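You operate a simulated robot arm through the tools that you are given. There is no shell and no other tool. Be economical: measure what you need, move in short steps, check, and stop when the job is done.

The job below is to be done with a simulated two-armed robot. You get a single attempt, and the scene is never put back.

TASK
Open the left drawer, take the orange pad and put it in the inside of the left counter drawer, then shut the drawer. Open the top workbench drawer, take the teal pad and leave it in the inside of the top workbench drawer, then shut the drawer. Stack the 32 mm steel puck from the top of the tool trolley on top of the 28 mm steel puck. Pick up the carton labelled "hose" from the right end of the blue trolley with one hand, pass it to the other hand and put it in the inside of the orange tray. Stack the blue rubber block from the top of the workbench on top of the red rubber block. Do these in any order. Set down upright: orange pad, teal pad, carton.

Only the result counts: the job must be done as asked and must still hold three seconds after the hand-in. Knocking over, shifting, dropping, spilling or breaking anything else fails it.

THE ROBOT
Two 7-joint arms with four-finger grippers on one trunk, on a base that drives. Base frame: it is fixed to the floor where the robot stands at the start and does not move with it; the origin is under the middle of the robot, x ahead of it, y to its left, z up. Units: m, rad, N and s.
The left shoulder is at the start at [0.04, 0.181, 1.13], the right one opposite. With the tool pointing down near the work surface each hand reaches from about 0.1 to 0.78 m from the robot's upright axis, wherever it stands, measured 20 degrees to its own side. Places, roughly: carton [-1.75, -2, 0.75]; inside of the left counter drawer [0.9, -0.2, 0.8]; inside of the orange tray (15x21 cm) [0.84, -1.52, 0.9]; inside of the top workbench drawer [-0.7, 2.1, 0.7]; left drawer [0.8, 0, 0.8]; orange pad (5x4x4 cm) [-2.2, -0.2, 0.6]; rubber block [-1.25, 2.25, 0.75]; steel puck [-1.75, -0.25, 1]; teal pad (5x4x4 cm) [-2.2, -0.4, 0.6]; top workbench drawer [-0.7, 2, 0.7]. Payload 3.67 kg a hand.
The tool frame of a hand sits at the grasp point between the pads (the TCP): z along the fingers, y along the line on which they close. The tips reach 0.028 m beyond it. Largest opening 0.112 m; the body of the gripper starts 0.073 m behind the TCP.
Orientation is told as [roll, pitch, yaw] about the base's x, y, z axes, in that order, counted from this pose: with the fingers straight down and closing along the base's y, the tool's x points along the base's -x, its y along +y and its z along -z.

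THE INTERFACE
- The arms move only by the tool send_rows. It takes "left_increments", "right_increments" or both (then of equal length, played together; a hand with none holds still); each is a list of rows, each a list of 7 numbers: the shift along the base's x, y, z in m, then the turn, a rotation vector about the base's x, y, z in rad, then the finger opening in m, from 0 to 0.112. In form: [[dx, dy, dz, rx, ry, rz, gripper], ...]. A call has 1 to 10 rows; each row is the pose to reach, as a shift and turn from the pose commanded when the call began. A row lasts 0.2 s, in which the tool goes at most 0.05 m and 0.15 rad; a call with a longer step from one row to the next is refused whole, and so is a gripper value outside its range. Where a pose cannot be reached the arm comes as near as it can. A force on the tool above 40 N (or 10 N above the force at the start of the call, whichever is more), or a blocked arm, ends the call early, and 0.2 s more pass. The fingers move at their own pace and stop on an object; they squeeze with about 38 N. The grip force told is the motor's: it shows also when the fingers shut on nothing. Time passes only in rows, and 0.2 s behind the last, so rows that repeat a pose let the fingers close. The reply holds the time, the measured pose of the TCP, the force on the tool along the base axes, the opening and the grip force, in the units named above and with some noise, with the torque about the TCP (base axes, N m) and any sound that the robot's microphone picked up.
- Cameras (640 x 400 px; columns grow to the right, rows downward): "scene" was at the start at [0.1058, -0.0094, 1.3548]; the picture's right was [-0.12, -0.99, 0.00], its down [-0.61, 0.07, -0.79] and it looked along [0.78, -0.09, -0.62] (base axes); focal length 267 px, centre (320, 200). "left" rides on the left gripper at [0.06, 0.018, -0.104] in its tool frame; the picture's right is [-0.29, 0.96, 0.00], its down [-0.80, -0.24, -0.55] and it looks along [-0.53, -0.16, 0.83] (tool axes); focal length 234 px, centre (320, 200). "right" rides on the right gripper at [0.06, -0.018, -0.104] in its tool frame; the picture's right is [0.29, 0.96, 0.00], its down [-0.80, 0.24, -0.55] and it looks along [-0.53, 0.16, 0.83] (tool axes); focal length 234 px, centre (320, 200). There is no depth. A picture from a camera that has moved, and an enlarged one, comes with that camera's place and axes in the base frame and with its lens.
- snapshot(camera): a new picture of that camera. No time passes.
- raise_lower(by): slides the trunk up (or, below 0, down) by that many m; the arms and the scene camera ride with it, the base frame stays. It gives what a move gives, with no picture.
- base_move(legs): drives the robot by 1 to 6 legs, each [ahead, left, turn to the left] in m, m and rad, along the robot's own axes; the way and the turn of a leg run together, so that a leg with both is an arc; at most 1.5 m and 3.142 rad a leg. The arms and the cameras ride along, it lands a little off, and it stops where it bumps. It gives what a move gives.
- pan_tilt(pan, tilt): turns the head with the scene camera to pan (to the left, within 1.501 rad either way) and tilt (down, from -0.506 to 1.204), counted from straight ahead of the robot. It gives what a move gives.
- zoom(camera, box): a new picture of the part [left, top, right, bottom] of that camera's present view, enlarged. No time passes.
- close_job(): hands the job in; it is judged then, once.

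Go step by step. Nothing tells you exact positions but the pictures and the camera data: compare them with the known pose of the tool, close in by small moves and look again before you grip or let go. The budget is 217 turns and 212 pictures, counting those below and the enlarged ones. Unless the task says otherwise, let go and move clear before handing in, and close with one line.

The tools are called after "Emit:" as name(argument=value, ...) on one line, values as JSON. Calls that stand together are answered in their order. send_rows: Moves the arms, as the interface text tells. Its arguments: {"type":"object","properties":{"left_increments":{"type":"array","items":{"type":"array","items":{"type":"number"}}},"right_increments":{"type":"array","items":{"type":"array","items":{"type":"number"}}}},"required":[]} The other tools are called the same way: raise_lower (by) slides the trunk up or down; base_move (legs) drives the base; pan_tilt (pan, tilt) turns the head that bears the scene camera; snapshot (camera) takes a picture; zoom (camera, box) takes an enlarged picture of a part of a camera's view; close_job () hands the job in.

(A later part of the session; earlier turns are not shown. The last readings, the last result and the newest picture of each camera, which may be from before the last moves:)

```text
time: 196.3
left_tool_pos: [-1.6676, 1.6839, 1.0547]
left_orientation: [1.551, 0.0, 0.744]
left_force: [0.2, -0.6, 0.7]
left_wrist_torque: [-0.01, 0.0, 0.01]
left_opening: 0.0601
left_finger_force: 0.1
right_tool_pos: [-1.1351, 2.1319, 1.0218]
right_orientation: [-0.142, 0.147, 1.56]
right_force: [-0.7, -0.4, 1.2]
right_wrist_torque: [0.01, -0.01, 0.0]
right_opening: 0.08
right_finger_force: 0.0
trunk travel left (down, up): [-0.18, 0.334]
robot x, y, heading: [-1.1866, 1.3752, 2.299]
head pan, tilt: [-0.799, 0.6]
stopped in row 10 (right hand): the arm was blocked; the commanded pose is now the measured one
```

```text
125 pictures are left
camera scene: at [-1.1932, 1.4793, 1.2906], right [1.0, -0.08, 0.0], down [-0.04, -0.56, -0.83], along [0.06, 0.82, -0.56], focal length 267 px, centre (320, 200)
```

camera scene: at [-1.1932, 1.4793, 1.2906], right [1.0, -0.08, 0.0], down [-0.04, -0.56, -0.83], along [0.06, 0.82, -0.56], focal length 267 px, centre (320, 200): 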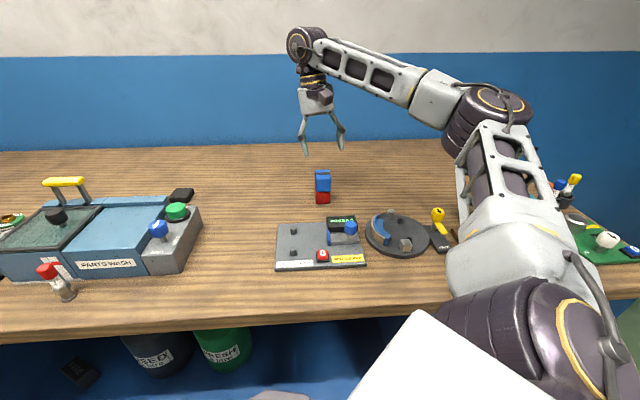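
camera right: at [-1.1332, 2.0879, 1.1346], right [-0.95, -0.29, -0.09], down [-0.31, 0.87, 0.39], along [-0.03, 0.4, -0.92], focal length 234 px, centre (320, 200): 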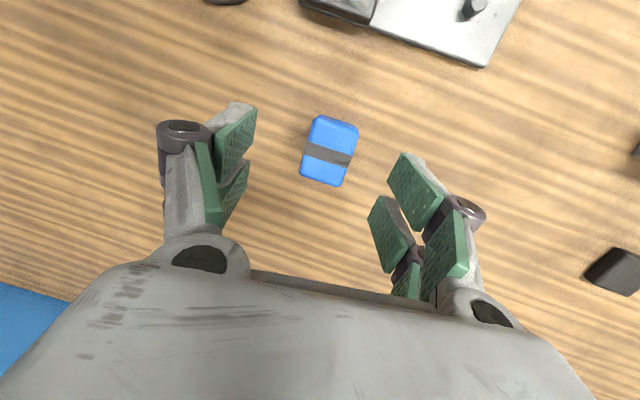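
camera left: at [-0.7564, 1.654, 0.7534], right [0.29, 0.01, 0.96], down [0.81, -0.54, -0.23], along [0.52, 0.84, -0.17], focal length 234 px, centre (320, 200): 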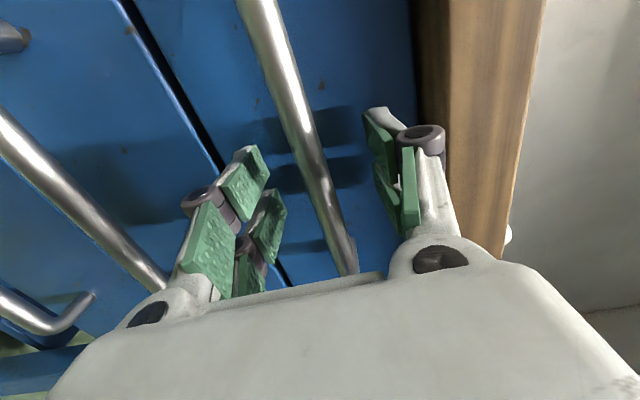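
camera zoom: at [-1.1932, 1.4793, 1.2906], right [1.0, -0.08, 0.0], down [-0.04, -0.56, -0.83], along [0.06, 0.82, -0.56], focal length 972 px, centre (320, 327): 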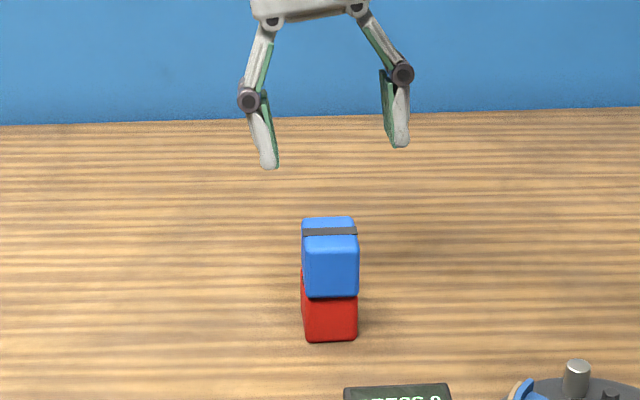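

Emit:
zoom(camera="scene", box=[420, 80, 640, 290])

Emit:
snapshot(camera="left")

```text
1.90 times, centred on (530, 185) of scene
camera zoom: at [-1.1932, 1.4793, 1.2906], right [1.0, -0.08, 0.0], down [-0.04, -0.56, -0.83], along [0.06, 0.82, -0.56], focal length 509 px, centre (-80, 229)
```

zoom: 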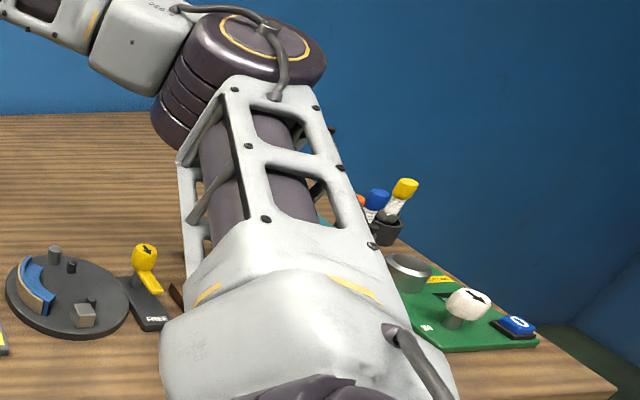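

```text
123 pictures are left
camera left: at [-1.6422, 1.566, 1.0753], right [0.2, 0.21, 0.96], down [0.96, 0.13, -0.23], along [-0.17, 0.97, -0.17], focal length 234 px, centre (320, 200)
```

left: 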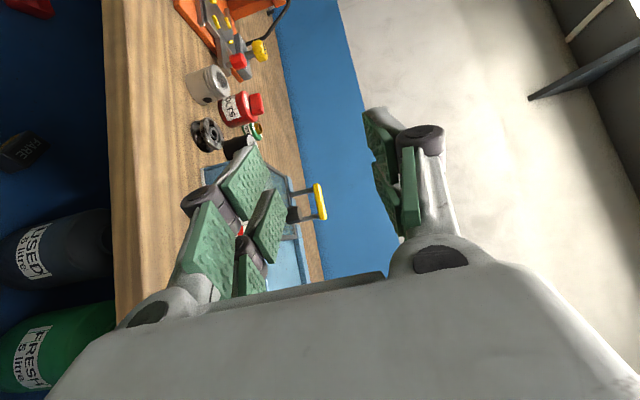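

The upper arm may be resting on the grinder behind it. Raising the trunk lifts everything straight up and clears it.

Emit:
raise_lower(by=0.2)

Emit:
snapshot(camera="scene")

```text
time: 198.5
left_tool_pos: [-1.6691, 1.6873, 1.2528]
left_orientation: [1.55, -0.001, 0.746]
left_force: [-0.5, -0.5, -0.5]
left_wrist_torque: [0.01, -0.01, 0.01]
left_opening: 0.0601
left_finger_force: 0.0
right_tool_pos: [-1.1367, 2.1336, 1.2196]
right_orientation: [-0.142, 0.15, 1.558]
right_force: [0.3, 0.7, -0.6]
right_wrist_torque: [0.01, -0.01, -0.04]
right_opening: 0.0801
right_finger_force: 0.0
trunk travel left (down, up): [-0.38, 0.134]
robot x, y, heading: [-1.1879, 1.3787, 2.297]
head pan, tilt: [-0.799, 0.6]
```

```text
122 pictures are left
camera scene: at [-1.1945, 1.4815, 1.4892], right [1.0, -0.08, 0.0], down [-0.04, -0.56, -0.82], along [0.06, 0.82, -0.57], focal length 267 px, centre (320, 200)
```

scene: 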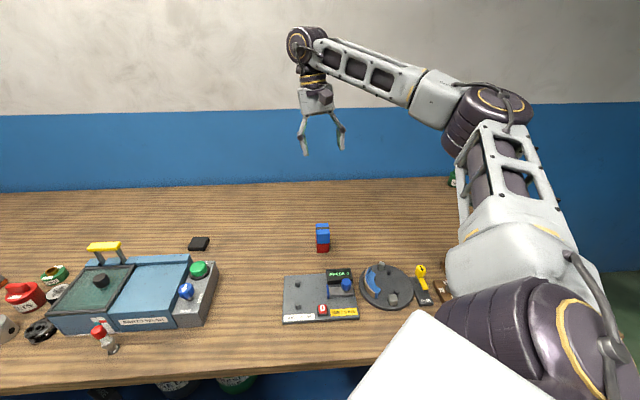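

The grinder area is clear now. I straighten the right hand and back away, then check the bench.

Emit:
send_rows(right_increments=[[0, -0.02, 0.0, 0.075, 0.07, 0, 0.08], [0, -0.05, 0.0, 0.15, 0.142, 0, 0.08], [0, -0.08, 0, 0.15, 0.142, 0, 0.08]])

Emit:
base_move(legs=[[-0.337, 0.298, 0]])

Emit:
pan_tilt(pan=-1.1, tilt=0.5)

Emit:
snapshot(camera="scene")

```text
time: 199.3
left_tool_pos: [-1.6698, 1.6859, 1.2529]
left_orientation: [1.549, -0.003, 0.746]
left_force: [0.1, 1.0, -0.2]
left_wrist_torque: [0.0, 0.03, 0.01]
left_opening: 0.0597
left_finger_force: 0.2
right_tool_pos: [-1.1368, 2.0536, 1.22]
right_orientation: [0.0, -0.001, 1.569]
right_force: [0.8, 0.9, 0.0]
right_wrist_torque: [0.0, 0.0, 0.0]
right_opening: 0.0803
right_finger_force: 0.0
trunk travel left (down, up): [-0.38, 0.134]
robot x, y, heading: [-1.1907, 1.38, 2.292]
head pan, tilt: [-0.799, 0.6]
```

```text
time: 202.0
left_tool_pos: [-1.6687, 1.2365, 1.2519]
left_orientation: [1.551, 0.001, 0.747]
left_force: [-0.5, 0.1, 0.5]
left_wrist_torque: [-0.02, 0.01, 0.05]
left_opening: 0.0598
left_finger_force: 0.1
right_tool_pos: [-1.1346, 1.6075, 1.2188]
right_orientation: [0.0, 0.0, 1.572]
right_force: [-0.2, 0.8, -0.1]
right_wrist_torque: [0.01, 0.0, -0.01]
right_opening: 0.0798
right_finger_force: 0.0
trunk travel left (down, up): [-0.38, 0.134]
robot x, y, heading: [-1.1851, 0.9255, 2.296]
head pan, tilt: [-0.799, 0.6]
```

```text
time: 202.8
left_tool_pos: [-1.6671, 1.2362, 1.2535]
left_orientation: [1.551, -0.002, 0.747]
left_force: [-0.4, 0.8, -0.4]
left_wrist_torque: [0.01, -0.02, 0.01]
left_opening: 0.06
left_finger_force: 0.0
right_tool_pos: [-1.1363, 1.6062, 1.2194]
right_orientation: [-0.001, 0.001, 1.571]
right_force: [-0.3, 0.2, 0.8]
right_wrist_torque: [0.02, -0.02, -0.02]
right_opening: 0.0799
right_finger_force: 0.1
trunk travel left (down, up): [-0.38, 0.134]
robot x, y, heading: [-1.1875, 0.9336, 2.295]
head pan, tilt: [-1.1, 0.499]
```

```text
121 pictures are left
camera scene: at [-1.1659, 1.0292, 1.4983], right [0.93, -0.37, 0.0], down [-0.17, -0.45, -0.88], along [0.32, 0.82, -0.48], focal length 267 px, centre (320, 200)
```

scene: 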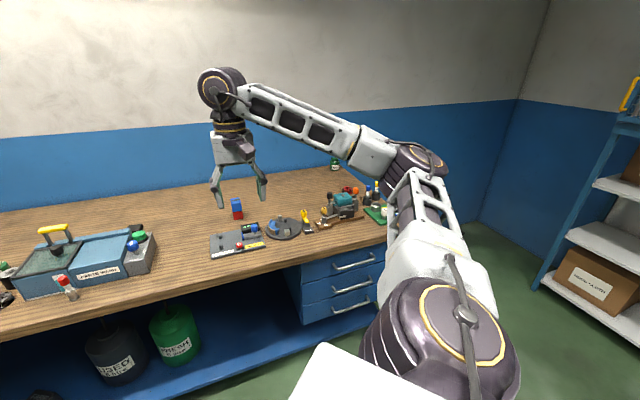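

Emit:
zoom(camera="scene", box=[200, 150, 400, 280])

Emit:
base_move(legs=[[0, 0, -2.295], [-1.5, 0, 0], [-0.12, -1.1, 0]])

Emit:
pan_tilt(pan=0.0, tilt=0.85)

Emit:
snapshot(camera="scene")

```text
3.08 times, centred on (300, 215) of scene
camera zoom: at [-1.1659, 1.0292, 1.4983], right [0.93, -0.37, 0.0], down [-0.17, -0.45, -0.88], along [0.32, 0.82, -0.48], focal length 822 px, centre (382, 154)
```

zoom: 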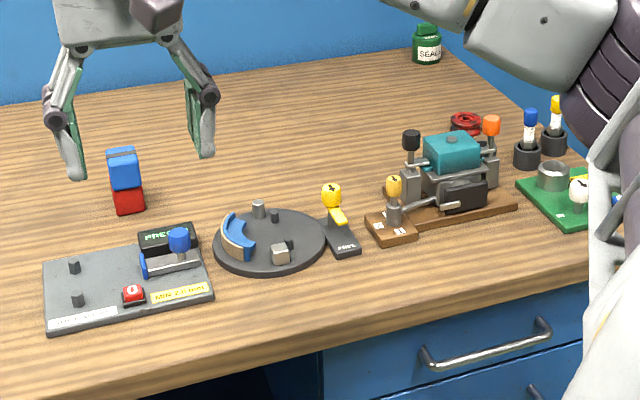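

```text
time: 221.6
left_tool_pos: [-2.2294, -0.0219, 1.2522]
left_orientation: [1.551, -0.001, -1.533]
left_force: [0.5, 0.3, -0.1]
left_wrist_torque: [-0.03, -0.01, 0.0]
left_opening: 0.06
left_finger_force: 0.1
right_tool_pos: [-2.295, -0.6672, 1.2198]
right_orientation: [-0.001, 0.0, -0.708]
right_force: [-0.1, -0.9, 0.7]
right_wrist_torque: [0.01, 0.01, -0.02]
right_opening: 0.0798
right_finger_force: 0.0
trunk travel left (down, up): [-0.38, 0.134]
robot x, y, heading: [-2.7749, -0.1867, 0.013]
head pan, tilt: [-1.1, 0.499]
```

```text
time: 223.0
left_tool_pos: [-2.2286, -0.0229, 1.2539]
left_orientation: [1.549, -0.002, -1.532]
left_force: [-0.4, -0.2, 0.4]
left_wrist_torque: [-0.02, 0.0, 0.02]
left_opening: 0.0601
left_finger_force: 0.0
right_tool_pos: [-2.2957, -0.6673, 1.2202]
right_orientation: [-0.001, 0.002, -0.707]
right_force: [-1.0, 0.9, 0.2]
right_wrist_torque: [0.0, -0.02, 0.06]
right_opening: 0.08
right_finger_force: 0.0
trunk travel left (down, up): [-0.38, 0.134]
robot x, y, heading: [-2.7756, -0.1857, 0.016]
head pan, tilt: [0.0, 0.85]
```

```text
119 pictures are left
camera scene: at [-2.6789, -0.1868, 1.4684], right [0.01, -1.0, 0.0], down [-0.75, -0.01, -0.66], along [0.66, 0.01, -0.75], focal length 267 px, centre (320, 200)
```

scene: 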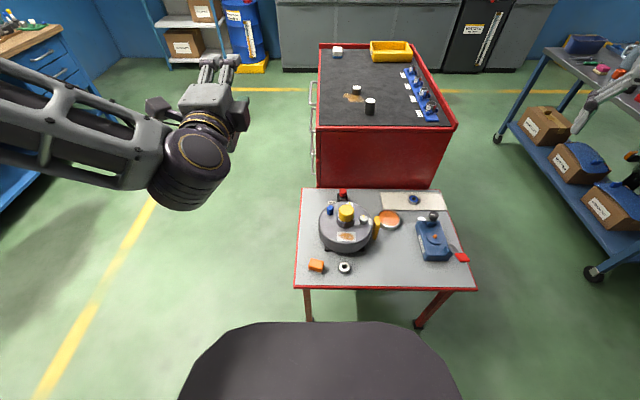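

Bench things look intact. The orange pad is at about (-2.239,-0.166). I lower the trunk and bring the right hand above it.

Emit:
raise_lower(by=-0.33)

Emit:
send_rows(right_increments=[[0.005, 0.045, 0, 0, 0, 0.06, 0.08], [0.01, 0.09, 0, 0, 0, 0.12, 0.08], [0.015, 0.135, 0, 0, 0, 0.18, 0.08], [0.02, 0.18, 0, 0, 0, 0.24, 0.08], [0.025, 0.225, 0, 0, 0, 0.3, 0.08], [0.03, 0.27, 0, 0, 0, 0.36, 0.08], [0.035, 0.315, 0, 0, 0, 0.42, 0.08], [0.04, 0.36, 0, 0, 0, 0.48, 0.08], [0.045, 0.405, 0, 0, 0, 0.55, 0.08], [0.05, 0.45, -0.01, 0, 0, 0.55, 0.08]])

Emit:
snapshot(camera="right")

Emit:
snapshot(camera="scene")

```text
time: 226.2
left_tool_pos: [-2.23, -0.0223, 0.9219]
left_orientation: [1.551, -0.001, -1.535]
left_force: [-0.5, 0.5, -0.6]
left_wrist_torque: [0.01, -0.03, 0.0]
left_opening: 0.06
left_finger_force: 0.1
right_tool_pos: [-2.2944, -0.668, 0.8885]
right_orientation: [0.0, 0.0, -0.707]
right_force: [-0.5, 0.2, 0.1]
right_wrist_torque: [0.03, 0.02, 0.0]
right_opening: 0.08
right_finger_force: 0.0
trunk travel left (down, up): [-0.05, 0.464]
robot x, y, heading: [-2.7764, -0.1893, 0.015]
head pan, tilt: [0.0, 0.85]
```

```text
time: 228.4
left_tool_pos: [-2.2291, -0.022, 0.9219]
left_orientation: [1.55, -0.001, -1.533]
left_force: [0.4, -0.2, 0.5]
left_wrist_torque: [0.03, 0.01, -0.01]
left_opening: 0.0598
left_finger_force: 0.0
right_tool_pos: [-2.2461, -0.2171, 0.877]
right_orientation: [0.0, 0.001, -0.156]
right_force: [-0.2, -0.1, 0.4]
right_wrist_torque: [-0.02, 0.01, 0.01]
right_opening: 0.0801
right_finger_force: 0.2
trunk travel left (down, up): [-0.05, 0.464]
robot x, y, heading: [-2.7755, -0.1908, 0.013]
head pan, tilt: [0.0, 0.85]
```

```text
118 pictures are left
camera right: at [-2.3079, -0.2244, 0.9829], right [-0.13, 0.99, 0.0], down [0.82, 0.11, 0.55], along [0.55, 0.07, -0.83], focal length 234 px, centre (320, 200)
```

right: 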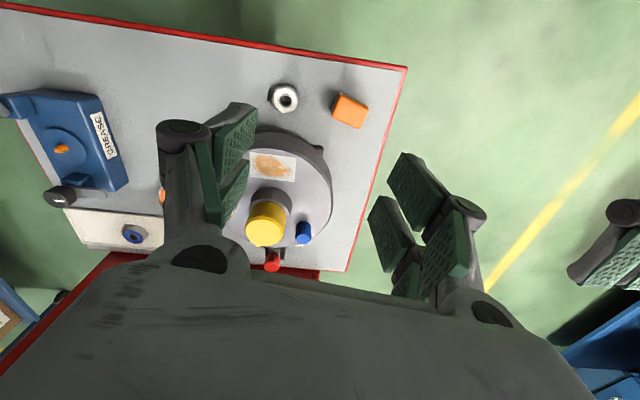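

```text
117 pictures are left
camera scene: at [-2.6786, -0.1855, 1.138], right [0.02, -1.0, 0.0], down [-0.75, -0.01, -0.66], along [0.66, 0.01, -0.75], focal length 267 px, centre (320, 200)
```

scene: 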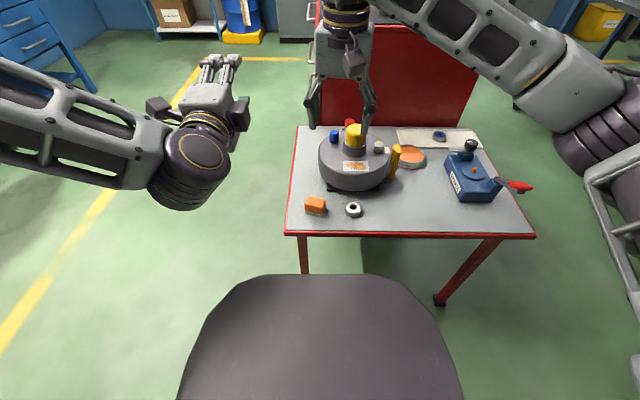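

Orange pad confirmed at (-2.2335,-0.170), turned about -0.15 rad as is the hand. I descend to just above.

Emit:
send_rows(right_increments=[[0.006, 0.025, -0.03, 0, 0, 0, 0.08], [0.0125, 0.047, -0.07, 0, 0, 0, 0.08], [0.0125, 0.047, -0.115, 0, 0, 0, 0.08], [0.0125, 0.047, -0.16, 0, 0, 0, 0.08], [0.0125, 0.047, -0.205, 0, 0, 0, 0.08], [0.0125, 0.047, -0.215, 0, 0, 0, 0.08]])

Emit:
snapshot(camera="right")

Emit:
zoom(camera="scene", box=[240, 150, 400, 250])

```text
time: 229.8
left_tool_pos: [-2.2313, -0.0225, 0.9235]
left_orientation: [1.549, -0.002, -1.532]
left_force: [0.0, -0.1, 0.7]
left_wrist_torque: [0.0, 0.01, 0.0]
left_opening: 0.0601
left_finger_force: 0.1
right_tool_pos: [-2.2349, -0.1697, 0.6623]
right_orientation: [0.0, -0.001, -0.158]
right_force: [0.8, -0.4, 0.1]
right_wrist_torque: [-0.02, 0.0, 0.01]
right_opening: 0.0799
right_finger_force: 0.1
trunk travel left (down, up): [-0.05, 0.464]
robot x, y, heading: [-2.7776, -0.1877, 0.014]
head pan, tilt: [0.0, 0.85]
```

```text
116 pictures are left
camera right: at [-2.2963, -0.1784, 0.7676], right [-0.13, 0.99, 0.0], down [0.82, 0.11, 0.55], along [0.55, 0.07, -0.83], focal length 234 px, centre (320, 200)
```

right: 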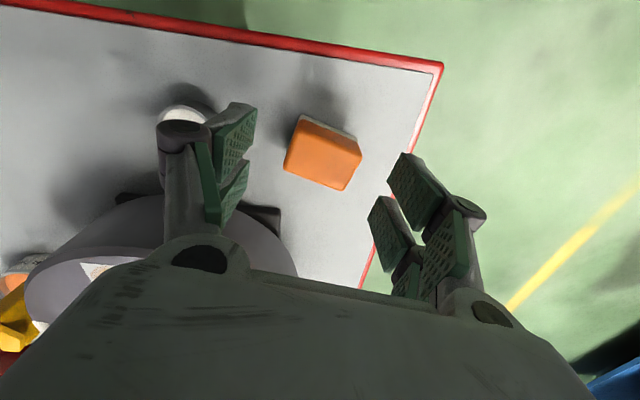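

```text
4.00 times, centred on (320, 200) of scene
camera zoom: at [-2.679, -0.1864, 1.1381], right [0.02, -1.0, 0.0], down [-0.75, -0.01, -0.66], along [0.66, 0.01, -0.75], focal length 1069 px, centre (320, 200)
```

zoom: 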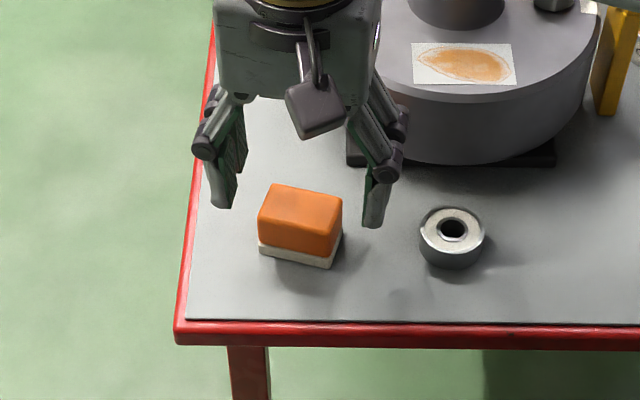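

Aligned. Descend and grip the orange pad.

Emit:
send_rows(right_increments=[[0.003, 0, -0.03, 0, 0, 0, 0.08], [0.003, 0, -0.048, 0, 0, 0, 0.08], [0.003, 0, -0.048, 0, 0, 0, 0.055], [0.003, 0, -0.048, 0, 0, 0, 0.03], [0.003, 0, -0.048, 0, 0, 0, 0.03]])

Emit:
zoom(camera="scene", box=[240, 150, 400, 250])

```text
time: 231.0
left_tool_pos: [-2.2291, -0.0222, 0.9215]
left_orientation: [1.551, -0.002, -1.532]
left_force: [0.0, -0.1, 0.1]
left_wrist_torque: [-0.01, -0.01, 0.03]
left_opening: 0.0598
left_finger_force: 0.0
right_tool_pos: [-2.2312, -0.1707, 0.6162]
right_orientation: [0.001, 0.0, -0.157]
right_force: [0.0, -0.1, 0.7]
right_wrist_torque: [0.03, 0.01, -0.02]
right_opening: 0.0492
right_finger_force: 38.3
trunk travel left (down, up): [-0.05, 0.464]
robot x, y, heading: [-2.7796, -0.1927, 0.021]
head pan, tilt: [0.0, 0.85]
```

```text
4.00 times, centred on (320, 200) of scene
camera zoom: at [-2.6789, -0.1864, 1.1381], right [0.02, -1.0, 0.0], down [-0.75, -0.01, -0.66], along [0.66, 0.01, -0.75], focal length 1069 px, centre (320, 200)
```

zoom: 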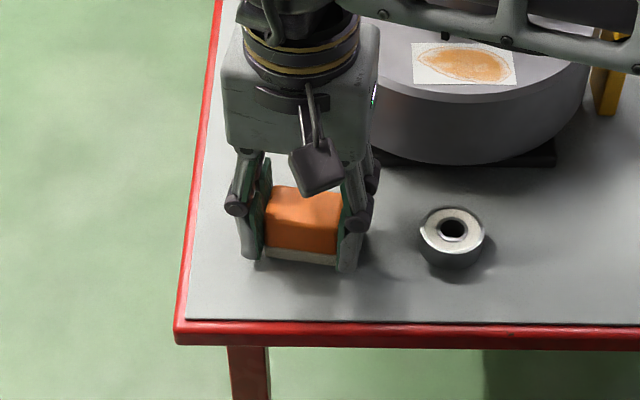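

Orange pad gripped. I lift, raise the trunk, and drive to the counter.

Emit:
send_rows(right_increments=[[0, 0, 0.045, 0, 0, 0, 0.03], [0, 0, 0.09, 0, 0, 0, 0.03], [0, 0, 0.14, 0, 0, 0, 0.03], [0, 0, 0.18, 0, 0, 0, 0.03]])

Emit:
raise_lower(by=0.25)

Emit:
base_move(legs=[[0, 0.8, 0], [1.4, 0, 0], [0.85, 0, 0], [0, -0.62, 0]])

Emit:
pan_tilt(pan=0.0, tilt=0.6)

Emit:
snapshot(camera="scene")

```text
time: 232.0
left_tool_pos: [-2.23, -0.0232, 0.9213]
left_orientation: [1.552, -0.002, -1.533]
left_force: [-0.2, -0.6, 0.5]
left_wrist_torque: [-0.03, -0.02, -0.01]
left_opening: 0.06
left_finger_force: 0.0
right_tool_pos: [-2.2299, -0.1678, 0.7979]
right_orientation: [0.0, -0.001, -0.157]
right_force: [-0.6, -0.2, -0.8]
right_wrist_torque: [0.0, -0.01, 0.0]
right_opening: 0.0488
right_finger_force: 38.1
trunk travel left (down, up): [-0.05, 0.464]
robot x, y, heading: [-2.7775, -0.189, 0.017]
head pan, tilt: [0.0, 0.85]
```

```text
time: 234.6
left_tool_pos: [-2.2291, -0.0222, 1.1723]
left_orientation: [1.549, -0.001, -1.534]
left_force: [-0.8, 0.4, -0.4]
left_wrist_torque: [0.02, -0.01, -0.02]
left_opening: 0.0603
left_finger_force: 0.1
right_tool_pos: [-2.2285, -0.1672, 1.0448]
right_orientation: [0.001, 0.001, -0.155]
right_force: [0.2, -0.1, -1.0]
right_wrist_torque: [0.03, -0.02, 0.01]
right_opening: 0.0491
right_finger_force: 38.7
trunk travel left (down, up): [-0.3, 0.214]
robot x, y, heading: [-2.7737, -0.1902, 0.013]
head pan, tilt: [0.0, 0.85]
```

```text
time: 253.4
left_tool_pos: [0.024, 0.1881, 1.1728]
left_orientation: [1.55, -0.002, -1.562]
left_force: [0.6, -0.4, 0.0]
left_wrist_torque: [0.0, 0.01, 0.03]
left_opening: 0.0602
left_finger_force: 0.0
right_tool_pos: [0.0184, 0.0435, 1.0457]
right_orientation: [0.001, -0.002, -0.187]
right_force: [-0.5, 0.1, -0.9]
right_wrist_torque: [0.0, 0.0, 0.02]
right_opening: 0.0492
right_finger_force: 38.4
trunk travel left (down, up): [-0.3, 0.214]
robot x, y, heading: [-0.5304, 0.0359, -0.01]
head pan, tilt: [0.0, 0.85]
```

```text
time: 254.1
left_tool_pos: [0.0242, 0.1883, 1.1721]
left_orientation: [1.55, -0.002, -1.564]
left_force: [0.7, 0.6, -0.1]
left_wrist_torque: [0.04, 0.02, 0.0]
left_opening: 0.0602
left_finger_force: 0.1
right_tool_pos: [0.0194, 0.0446, 1.046]
right_orientation: [0.001, 0.0, -0.186]
right_force: [1.0, 0.3, -0.8]
right_wrist_torque: [-0.02, 0.01, -0.04]
right_opening: 0.0488
right_finger_force: 38.3
trunk travel left (down, up): [-0.3, 0.214]
robot x, y, heading: [-0.5292, 0.0437, -0.01]
head pan, tilt: [0.0, 0.6]
```

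```text
113 pictures are left
camera scene: at [-0.4205, 0.0376, 1.4095], right [-0.01, -1.0, 0.0], down [-0.57, 0.01, -0.82], along [0.82, -0.01, -0.57], focal length 267 px, centre (320, 200)
```

scene: 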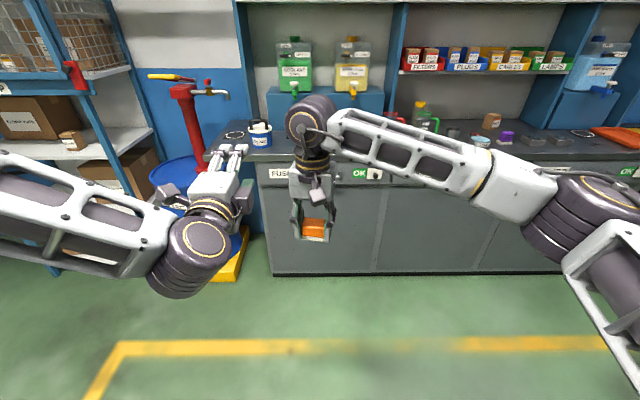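

At the counter. I move the right hand (with pad) aside and up, approach the drawer, and lower the trunk for the left hand's horizontal grasp.

Emit:
send_rows(right_increments=[[0, -0.035, 0.03, 0, 0, 0.03, 0.03], [0, -0.07, 0.06, 0, 0, 0.06, 0.03], [0, -0.105, 0.09, 0, 0, 0.09, 0.03], [0, -0.14, 0.12, 0, 0, 0.12, 0.03], [0, -0.175, 0.15, 0, 0, 0.15, 0.03], [0, -0.21, 0.18, 0, 0, 0.187, 0.03], [0, -0.24, 0.2, 0, 0, 0.187, 0.03]])

Emit:
base_move(legs=[[0, -0.09, 0.01], [0.38, 0, 0]])

Emit:
raise_lower(by=-0.22)

Emit:
snapshot(camera="scene")

Emit:
snapshot(camera="left")

```text
time: 255.7
left_tool_pos: [0.0239, 0.1875, 1.1728]
left_orientation: [1.553, 0.0, -1.561]
left_force: [0.6, 0.6, 0.4]
left_wrist_torque: [0.0, 0.01, 0.06]
left_opening: 0.0599
left_finger_force: 0.1
right_tool_pos: [0.0159, -0.1972, 1.2448]
right_orientation: [0.004, -0.002, 0.001]
right_force: [-0.1, 0.7, -0.3]
right_wrist_torque: [-0.01, -0.04, -0.01]
right_opening: 0.0489
right_finger_force: 38.0
trunk travel left (down, up): [-0.3, 0.214]
robot x, y, heading: [-0.5283, 0.0384, -0.015]
head pan, tilt: [0.0, 0.6]
```

```text
time: 258.9
left_tool_pos: [0.3932, 0.1071, 1.1733]
left_orientation: [1.548, -0.003, -1.548]
left_force: [0.9, -0.5, -0.5]
left_wrist_torque: [-0.01, 0.0, 0.03]
left_opening: 0.0601
left_finger_force: 0.1
right_tool_pos: [0.3917, -0.2769, 1.2432]
right_orientation: [0.001, -0.001, 0.014]
right_force: [0.1, 0.3, -0.8]
right_wrist_torque: [0.0, 0.04, -0.02]
right_opening: 0.049
right_finger_force: 38.2
trunk travel left (down, up): [-0.3, 0.214]
robot x, y, heading: [-0.1577, -0.048, -0.002]
head pan, tilt: [0.0, 0.6]
```

```text
time: 261.2
left_tool_pos: [0.3929, 0.1067, 0.953]
left_orientation: [1.551, -0.002, -1.548]
left_force: [-0.7, -0.4, -1.0]
left_wrist_torque: [-0.03, 0.0, 0.01]
left_opening: 0.0598
left_finger_force: 0.1
right_tool_pos: [0.3904, -0.276, 1.0238]
right_orientation: [0.001, -0.001, 0.014]
right_force: [-0.2, -0.4, -0.1]
right_wrist_torque: [0.0, 0.02, -0.01]
right_opening: 0.049
right_finger_force: 38.1
trunk travel left (down, up): [-0.08, 0.434]
robot x, y, heading: [-0.154, -0.05, -0.002]
head pan, tilt: [0.0, 0.6]
```

```text
112 pictures are left
camera scene: at [-0.0486, -0.0488, 1.1891], right [0.0, -1.0, 0.0], down [-0.57, 0.0, -0.82], along [0.82, 0.0, -0.57], focal length 267 px, centre (320, 200)
```

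scene: 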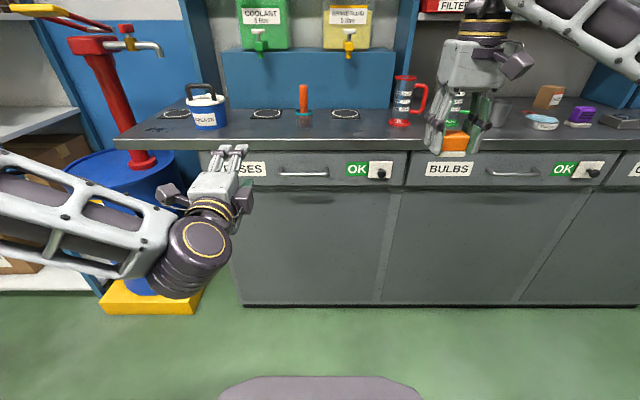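

```text
111 pictures are left
camera left: at [0.2883, 0.1634, 0.9734], right [0.03, -0.29, 0.96], down [-0.54, -0.81, -0.23], along [0.84, -0.51, -0.18], focal length 234 px, centre (320, 200)
```

left: 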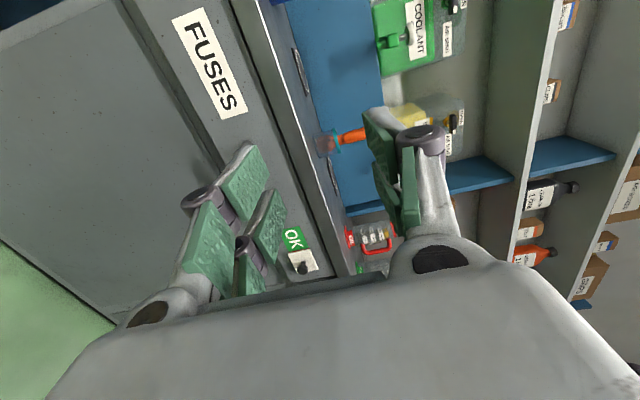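

Handle bar estimated at (0.65, 0.00, 0.805). Left hand moves in front of it.

Emit:
send_rows(left_increments=[[0.02, -0.018, -0.03, 0, 0, 0, 0.06], [0.04, -0.036, -0.06, 0, 0, 0, 0.06], [0.06, -0.055, -0.09, 0, 0, 0, 0.06], [0.085, -0.075, -0.12, 0, 0, 0, 0.06], [0.11, -0.09, -0.148, 0, 0, 0, 0.06], [0.14, -0.095, -0.148, 0, 0, 0, 0.06], [0.14, -0.095, -0.148, 0, 0, 0, 0.06]])

Emit:
snapshot(camera="left")

Emit:
zoom(camera="scene", box=[200, 120, 420, 260])

```text
time: 262.8
left_tool_pos: [0.5319, 0.0059, 0.8108]
left_orientation: [1.547, 0.0, -1.543]
left_force: [0.4, 0.4, 0.4]
left_wrist_torque: [0.0, 0.01, 0.03]
left_opening: 0.0601
left_finger_force: 0.1
left hand out of reach, approached as far as the arm can: row 3, 4, 5, 6, 7
right_tool_pos: [0.3908, -0.2777, 1.023]
right_orientation: [0.001, 0.0, 0.014]
right_force: [0.5, 0.0, -1.3]
right_wrist_torque: [0.0, 0.02, 0.02]
right_opening: 0.0491
right_finger_force: 37.5
trunk travel left (down, up): [-0.08, 0.434]
robot x, y, heading: [-0.1555, -0.0478, 0.001]
head pan, tilt: [0.0, 0.6]
```

```text
110 pictures are left
camera left: at [0.4265, 0.0617, 0.8319], right [0.03, -0.29, 0.96], down [-0.54, -0.81, -0.23], along [0.84, -0.51, -0.18], focal length 234 px, centre (320, 200)
```

left: 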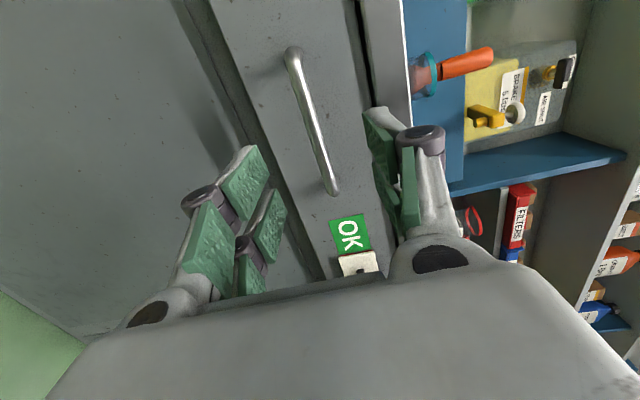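

```text
2.86 times, centred on (310, 190) of scene
camera zoom: at [-0.0486, -0.049, 1.1891], right [0.0, -1.0, 0.0], down [-0.57, 0.0, -0.82], along [0.82, 0.0, -0.57], focal length 763 px, centre (349, 229)
```

zoom: 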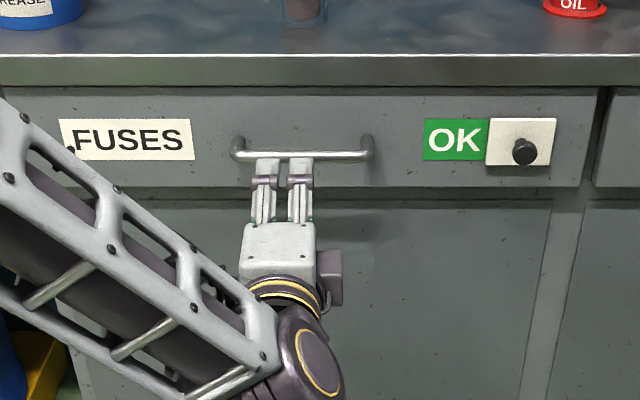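

Bar confirmed at z≈0.804. I lower the trunk 5 cm to free the arm and advance over the bar.

Emit:
raise_lower(by=-0.05)

Emit:
send_rows(left_increments=[[0, 0, 0.02, 0, 0, 0, 0.06], [0.01, 0, 0.043, 0, 0, 0, 0.06], [0.045, 0, 0.043, 0, 0, 0, 0.06], [0.08, 0, 0.043, 0, 0, 0, 0.06], [0.1, 0, 0.043, 0, 0, 0, 0.06], [0.111, 0, 0.043, 0, 0, 0, 0.06], [0.111, 0, 0.043, 0, 0, 0, 0.06]])

Emit:
snapshot(camera="left")

Emit:
zoom(camera="scene", box=[200, 100, 420, 240])

```text
time: 263.7
left_tool_pos: [0.5315, 0.0067, 0.7623]
left_orientation: [1.547, -0.002, -1.542]
left_force: [-0.3, -0.1, 0.0]
left_wrist_torque: [-0.01, -0.02, -0.01]
left_opening: 0.06
left_finger_force: 0.1
right_tool_pos: [0.3906, -0.2759, 0.9731]
right_orientation: [0.001, 0.0, 0.014]
right_force: [0.2, -0.1, -0.4]
right_wrist_torque: [0.0, -0.04, -0.01]
right_opening: 0.0491
right_finger_force: 38.0
trunk travel left (down, up): [-0.03, 0.484]
robot x, y, heading: [-0.1579, -0.0518, 0.001]
head pan, tilt: [0.0, 0.6]
```

```text
time: 265.3
left_tool_pos: [0.6447, 0.005, 0.8029]
left_orientation: [1.546, 0.001, -1.541]
left_force: [0.2, -0.4, 0.9]
left_wrist_torque: [0.01, 0.02, 0.01]
left_opening: 0.0601
left_finger_force: 0.1
right_tool_pos: [0.3908, -0.2762, 0.9739]
right_orientation: [0.0, 0.0, 0.013]
right_force: [0.0, 1.1, 0.7]
right_wrist_torque: [0.0, -0.02, 0.04]
right_opening: 0.0493
right_finger_force: 38.0
trunk travel left (down, up): [-0.03, 0.484]
robot x, y, heading: [-0.1597, -0.0513, 0.0]
head pan, tilt: [0.0, 0.6]
```

```text
108 pictures are left
camera left: at [0.5386, 0.0612, 0.8238], right [0.03, -0.29, 0.96], down [-0.54, -0.81, -0.23], along [0.84, -0.51, -0.18], focal length 234 px, centre (320, 200)
```

left: 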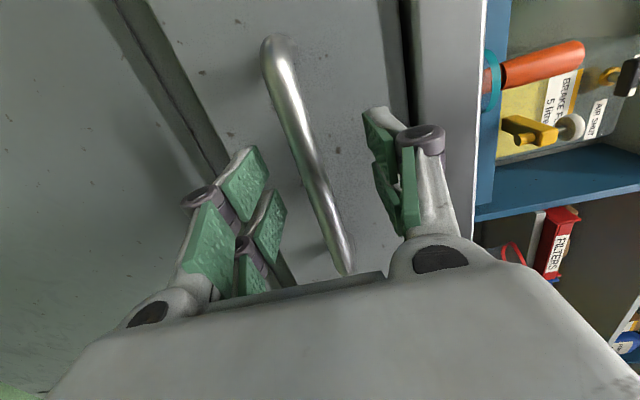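

```text
2.86 times, centred on (310, 170) of scene
camera zoom: at [-0.0485, -0.0489, 1.1394], right [0.0, -1.0, 0.0], down [-0.57, 0.0, -0.82], along [0.82, 0.0, -0.57], focal length 763 px, centre (349, 286)
```

zoom: 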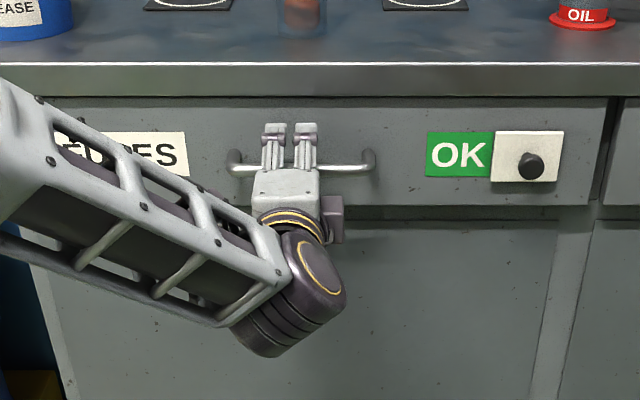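

The bar is between the fingers. Close and pull gently.

Emit:
send_rows(left_increments=[[0, 0, 0, 0, 0, 0, 0.03], [0, 0, 0, 0, 0, 0, 0.0], [0, 0, 0, 0, 0, 0, 0.0], [-0.015, 0, 0, 0, 0, 0, 0.0], [-0.04, 0, 0, 0, 0, 0, 0.0], [-0.04, 0, 0, 0, 0, 0, 0.0]])

Emit:
zoom(camera="scene", box=[200, 100, 420, 240])

```text
time: 266.7
left_tool_pos: [0.6022, 0.0052, 0.8]
left_orientation: [1.542, 0.0, -1.543]
left_force: [1.3, -4.2, -11.8]
left_wrist_torque: [0.1, 0.08, 0.7]
left_opening: 0.013
left_finger_force: 45.0
right_tool_pos: [0.3923, -0.277, 0.9728]
right_orientation: [0.003, 0.002, 0.014]
right_force: [-0.8, -0.8, -0.5]
right_wrist_torque: [0.01, 0.01, 0.02]
right_opening: 0.0492
right_finger_force: 37.7
trunk travel left (down, up): [-0.03, 0.484]
robot x, y, heading: [-0.1601, -0.0471, -0.004]
head pan, tilt: [0.0, 0.6]
```

```text
2.86 times, centred on (310, 170) of scene
camera zoom: at [-0.0472, -0.0493, 1.1391], right [0.0, -1.0, 0.0], down [-0.57, 0.0, -0.82], along [0.82, 0.0, -0.57], focal length 763 px, centre (349, 286)
```

zoom: 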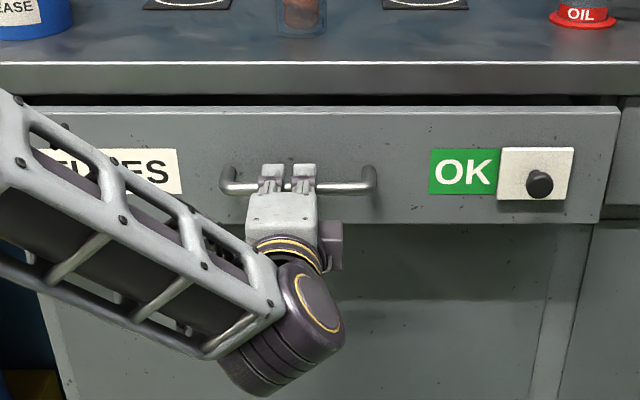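

The drawer opens. Pull a further 17 cm.

Emit:
send_rows(left_increments=[[-0.02, 0, 0, 0, 0, 0, 0.0], [-0.05, 0, 0, 0, 0, 0, 0.0], [-0.08, 0, 0, 0, 0, 0, 0.0], [-0.11, 0, 0, 0, 0, 0, 0.0], [-0.14, 0, 0, 0, 0, 0, 0.0], [-0.165, 0, 0, 0, 0, 0, 0.0], [-0.165, 0, 0, 0, 0, 0, 0.0]], right_increments=[[0, 0, 0.03, 0, 0, 0, 0.03], [0, 0, 0.06, 0, 0, 0, 0.03], [0, 0, 0.06, 0, 0, 0, 0.03], [0, 0, 0.06, 0, 0, 0, 0.03], [0, 0, 0.06, 0, 0, 0, 0.03], [0, 0, 0.06, 0, 0, 0, 0.03], [0, 0, 0.06, 0, 0, 0, 0.03]])

Emit:
snapshot(camera="scene")

Emit:
snapshot(camera="right")

```text
time: 268.3
left_tool_pos: [0.4391, 0.0061, 0.8005]
left_orientation: [1.532, 0.001, -1.544]
left_force: [0.4, -7.4, -39.3]
left_wrist_torque: [0.01, 0.4, -0.95]
left_opening: 0.0131
left_finger_force: 45.0
right_tool_pos: [0.3961, -0.2767, 1.0323]
right_orientation: [0.002, 0.004, 0.014]
right_force: [0.0, -0.5, -1.1]
right_wrist_torque: [0.02, 0.02, -0.01]
right_opening: 0.0493
right_finger_force: 38.0
trunk travel left (down, up): [-0.03, 0.484]
robot x, y, heading: [-0.1509, -0.0493, 0.0]
head pan, tilt: [0.0, 0.6]
```

```text
105 pictures are left
camera scene: at [-0.0452, -0.0491, 1.1389], right [0.0, -1.0, 0.0], down [-0.57, 0.0, -0.82], along [0.82, 0.0, -0.57], focal length 267 px, centre (320, 200)
```

scene: 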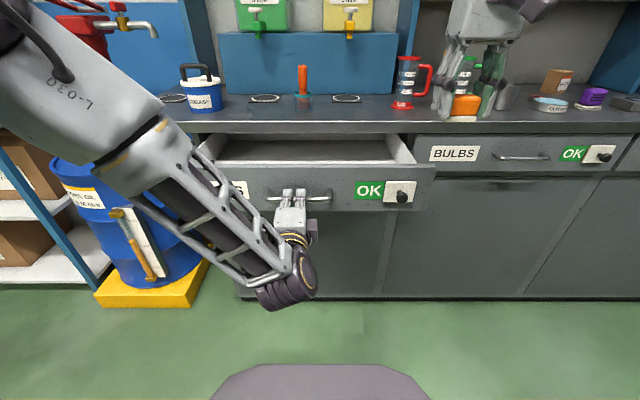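

```text
104 pictures are left
camera right: at [0.3353, -0.2952, 1.1367], right [-0.3, 0.95, 0.0], down [0.8, 0.25, 0.55], along [0.53, 0.17, -0.83], focal length 234 px, centre (320, 200)
```

right: 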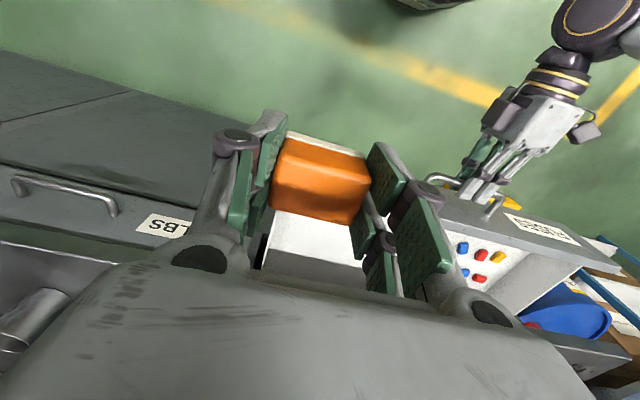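

The drawer is open with small fuses on its left side. I ease the vertical force and bring the pad over the right part to view the floor there.

Emit:
send_rows(left_increments=[[0, 0, -0.003, 0, 0, 0, 0.0], [0, 0, -0.003, 0, 0, 0, 0.0], [0, 0, -0.003, 0, 0, 0, 0.0], [0, 0, -0.003, 0, 0, 0, 0.0], [0, 0, -0.003, 0, 0, 0, 0.0], [0, 0, -0.003, 0, 0, 0, 0.0]], right_increments=[[0.035, 0.025, 0, 0, 0, 0, 0.03], [0.07, 0.05, 0, 0, 0, 0, 0.03], [0.105, 0.08, 0, 0, 0, 0, 0.03], [0.14, 0.11, 0, 0, 0, 0, 0.03], [0.168, 0.13, 0, 0, 0, 0, 0.03], [0.168, 0.13, 0, 0, 0, 0, 0.03]])

Emit:
snapshot(camera="right")

Emit:
snapshot(camera="scene")

```text
time: 269.7
left_tool_pos: [0.4399, 0.0069, 0.8008]
left_orientation: [1.541, -0.001, -1.54]
left_force: [-0.5, -12.0, -25.2]
left_wrist_torque: [0.63, 0.2, 1.32]
left_opening: 0.0133
left_finger_force: 44.2
right_tool_pos: [0.5409, -0.1488, 1.0243]
right_orientation: [0.002, 0.001, 0.014]
right_force: [-0.3, 0.8, -0.7]
right_wrist_torque: [-0.02, 0.06, 0.02]
right_opening: 0.0491
right_finger_force: 37.6
right hand out of reach, approached as far as the arm can: row 5, 6
trunk travel left (down, up): [-0.03, 0.484]
robot x, y, heading: [-0.1544, -0.0476, 0.0]
head pan, tilt: [0.0, 0.6]
```

```text
103 pictures are left
camera right: at [0.4805, -0.1672, 1.128], right [-0.3, 0.95, 0.0], down [0.79, 0.25, 0.55], along [0.53, 0.17, -0.83], focal length 234 px, centre (320, 200)
```

right: 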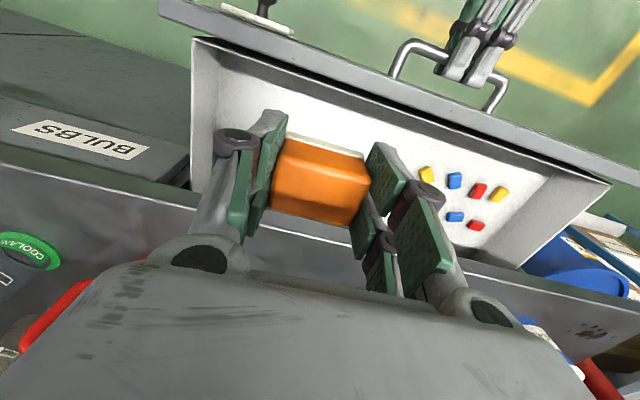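

```text
102 pictures are left
camera scene: at [-0.0463, -0.0496, 1.1391], right [0.0, -1.0, 0.0], down [-0.57, 0.0, -0.82], along [0.82, 0.0, -0.57], focal length 267 px, centre (320, 200)
```

scene: 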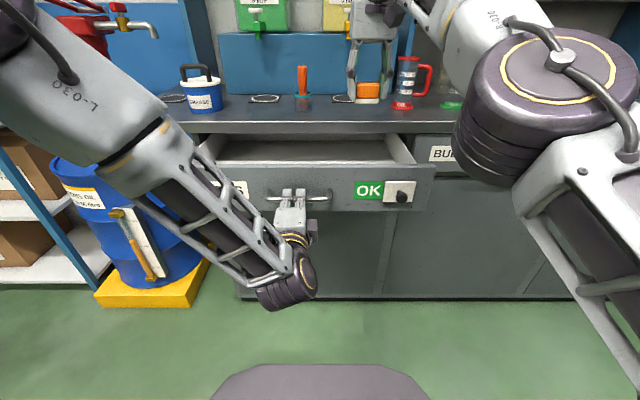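

The floor there is clear. I pull the drawer 4 cm more for room and start lowering the pad at (0.56,-0.155).

Emit:
send_rows(left_increments=[[-0.015, 0, -0.003, 0, 0, 0, 0.0], [-0.03, 0, -0.003, 0, 0, 0, 0.0], [-0.04, 0, -0.003, 0, 0, 0, 0.0], [-0.04, 0, -0.003, 0, 0, 0, 0.0], [-0.04, 0, -0.003, 0, 0, 0, 0.0], [-0.04, 0, -0.003, 0, 0, 0, 0.0]], right_increments=[[0, -0.004, 0, 0, 0, 0, 0.03], [0, -0.007, 0, 0, 0, 0, 0.03], [0.0, -0.007, -0.03, 0, 0, 0, 0.03], [0.01, -0.007, -0.07, 0, 0, 0, 0.03], [0.02, -0.007, -0.1, 0, 0, 0, 0.03], [0.02, -0.007, -0.12, 0, 0, 0, 0.03]])

Emit:
snapshot(camera="right")

```text
time: 271.1
left_tool_pos: [0.4003, 0.0068, 0.8006]
left_orientation: [1.551, -0.001, -1.541]
left_force: [1.0, -5.1, 14.5]
left_wrist_torque: [0.44, -0.3, 0.53]
left_opening: 0.0132
left_finger_force: 45.1
right_tool_pos: [0.5578, -0.155, 0.9093]
right_orientation: [0.002, -0.002, 0.013]
right_force: [0.4, 0.9, 0.0]
right_wrist_torque: [-0.02, 0.0, -0.01]
right_opening: 0.049
right_finger_force: 37.8
trunk travel left (down, up): [-0.03, 0.484]
robot x, y, heading: [-0.1587, -0.0494, 0.004]
head pan, tilt: [0.0, 0.6]
```

```text
101 pictures are left
camera right: at [0.4994, -0.1741, 1.0134], right [-0.3, 0.95, 0.0], down [0.79, 0.25, 0.56], along [0.53, 0.17, -0.83], focal length 234 px, centre (320, 200)
```

right: 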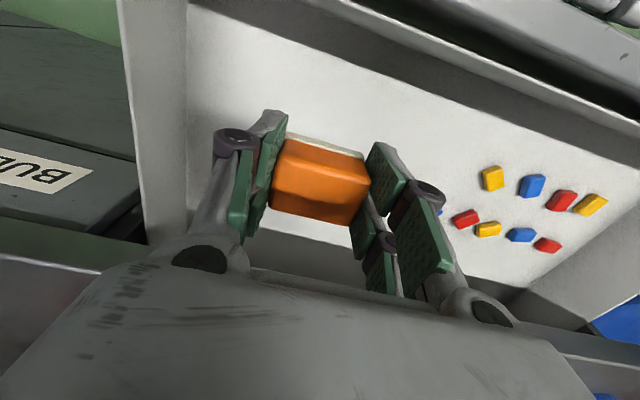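

Fuses are well clear. Lower to about 0.80.

Emit:
send_rows(right_increments=[[0, 0, -0.035, 0, 0, 0, 0.03], [0, 0, -0.07, 0, 0, 0, 0.03], [0, 0, -0.095, 0, 0, 0, 0.03], [0, 0, -0.105, 0, 0, 0, 0.03], [0, 0, -0.109, 0, 0, 0, 0.03]])

Emit:
snapshot(camera="right")

```text
time: 272.3
left_tool_pos: [0.3986, 0.0067, 0.7993]
left_orientation: [1.551, -0.003, -1.542]
left_force: [1.0, -2.5, 27.2]
left_wrist_torque: [0.3, -0.23, -0.16]
left_opening: 0.0131
left_finger_force: 45.5
right_tool_pos: [0.5586, -0.1537, 0.8011]
right_orientation: [0.002, -0.002, 0.014]
right_force: [-0.1, -0.1, -0.1]
right_wrist_torque: [0.0, 0.0, 0.0]
right_opening: 0.0492
right_finger_force: 38.5
trunk travel left (down, up): [-0.03, 0.484]
robot x, y, heading: [-0.1583, -0.0476, 0.003]
head pan, tilt: [0.0, 0.6]
```

```text
100 pictures are left
camera right: at [0.4982, -0.1729, 0.906], right [-0.3, 0.95, 0.0], down [0.79, 0.25, 0.56], along [0.53, 0.17, -0.83], focal length 234 px, centre (320, 200)
```

right: 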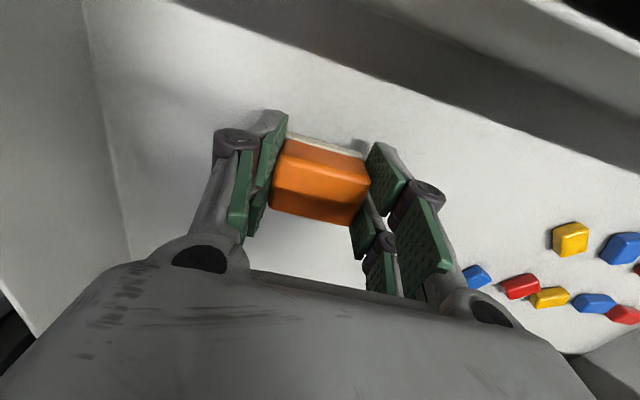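

Continue lowering in small steps until contact.

Emit:
send_rows(left_increments=[[0, 0, 0.002, 0, 0, 0, 0.0], [0, 0, 0.002, 0, 0, 0, 0.0], [0, 0, 0.002, 0, 0, 0, 0.0], [0, 0, 0.002, 0, 0, 0, 0.0]], right_increments=[[0, 0, -0.003, 0, 0, 0, 0.03], [0, 0, -0.006, 0, 0, 0, 0.03], [0, 0, -0.008, 0, 0, 0, 0.03], [0, 0, -0.01, 0, 0, 0, 0.03]])

```text
time: 273.3
left_tool_pos: [0.3977, 0.007, 0.7996]
left_orientation: [1.546, 0.0, -1.542]
left_force: [-1.4, -4.4, 17.6]
left_wrist_torque: [0.22, -0.17, 0.27]
left_opening: 0.0132
left_finger_force: 45.0
right_tool_pos: [0.5592, -0.1541, 0.7907]
right_orientation: [0.002, -0.001, 0.015]
right_force: [0.2, -1.1, -0.6]
right_wrist_torque: [0.03, 0.0, -0.03]
right_opening: 0.0492
right_finger_force: 37.9
trunk travel left (down, up): [-0.03, 0.484]
robot x, y, heading: [-0.1573, -0.0523, -0.001]
head pan, tilt: [0.0, 0.6]
```

Emit:
send_rows(right_increments=[[0, 0, -0.0025, 0, 0, 0, 0.03], [0, 0, -0.005, 0, 0, 0, 0.03], [0, 0, -0.007, 0, 0, 0, 0.03]])

Emit:
snapshot(camera="right")

```text
time: 274.1
left_tool_pos: [0.3961, 0.007, 0.8]
left_orientation: [1.547, -0.001, -1.541]
left_force: [7.3, -7.4, 1.7]
left_wrist_torque: [0.11, -0.01, 0.73]
left_opening: 0.0131
left_finger_force: 45.0
right_tool_pos: [0.5574, -0.154, 0.7872]
right_orientation: [0.003, -0.007, 0.012]
right_force: [-6.6, -3.3, 35.2]
right_wrist_torque: [-0.2, 0.2, 0.02]
right_opening: 0.0493
right_finger_force: 37.7
trunk travel left (down, up): [-0.03, 0.484]
robot x, y, heading: [-0.1574, -0.0475, -0.005]
head pan, tilt: [0.0, 0.6]
```

```text
99 pictures are left
camera right: at [0.4977, -0.1733, 0.8921], right [-0.3, 0.95, 0.0], down [0.79, 0.25, 0.56], along [0.53, 0.17, -0.83], focal length 234 px, centre (320, 200)
```

right: 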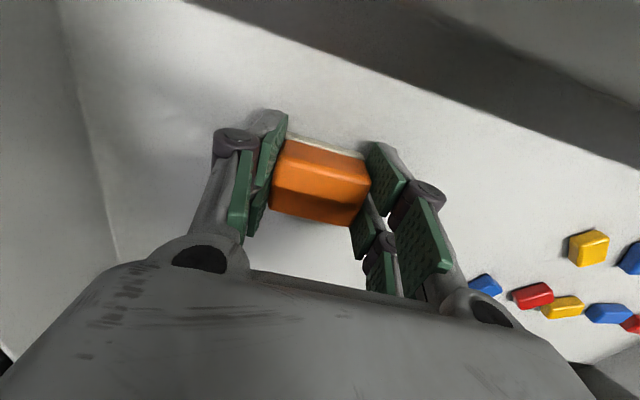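

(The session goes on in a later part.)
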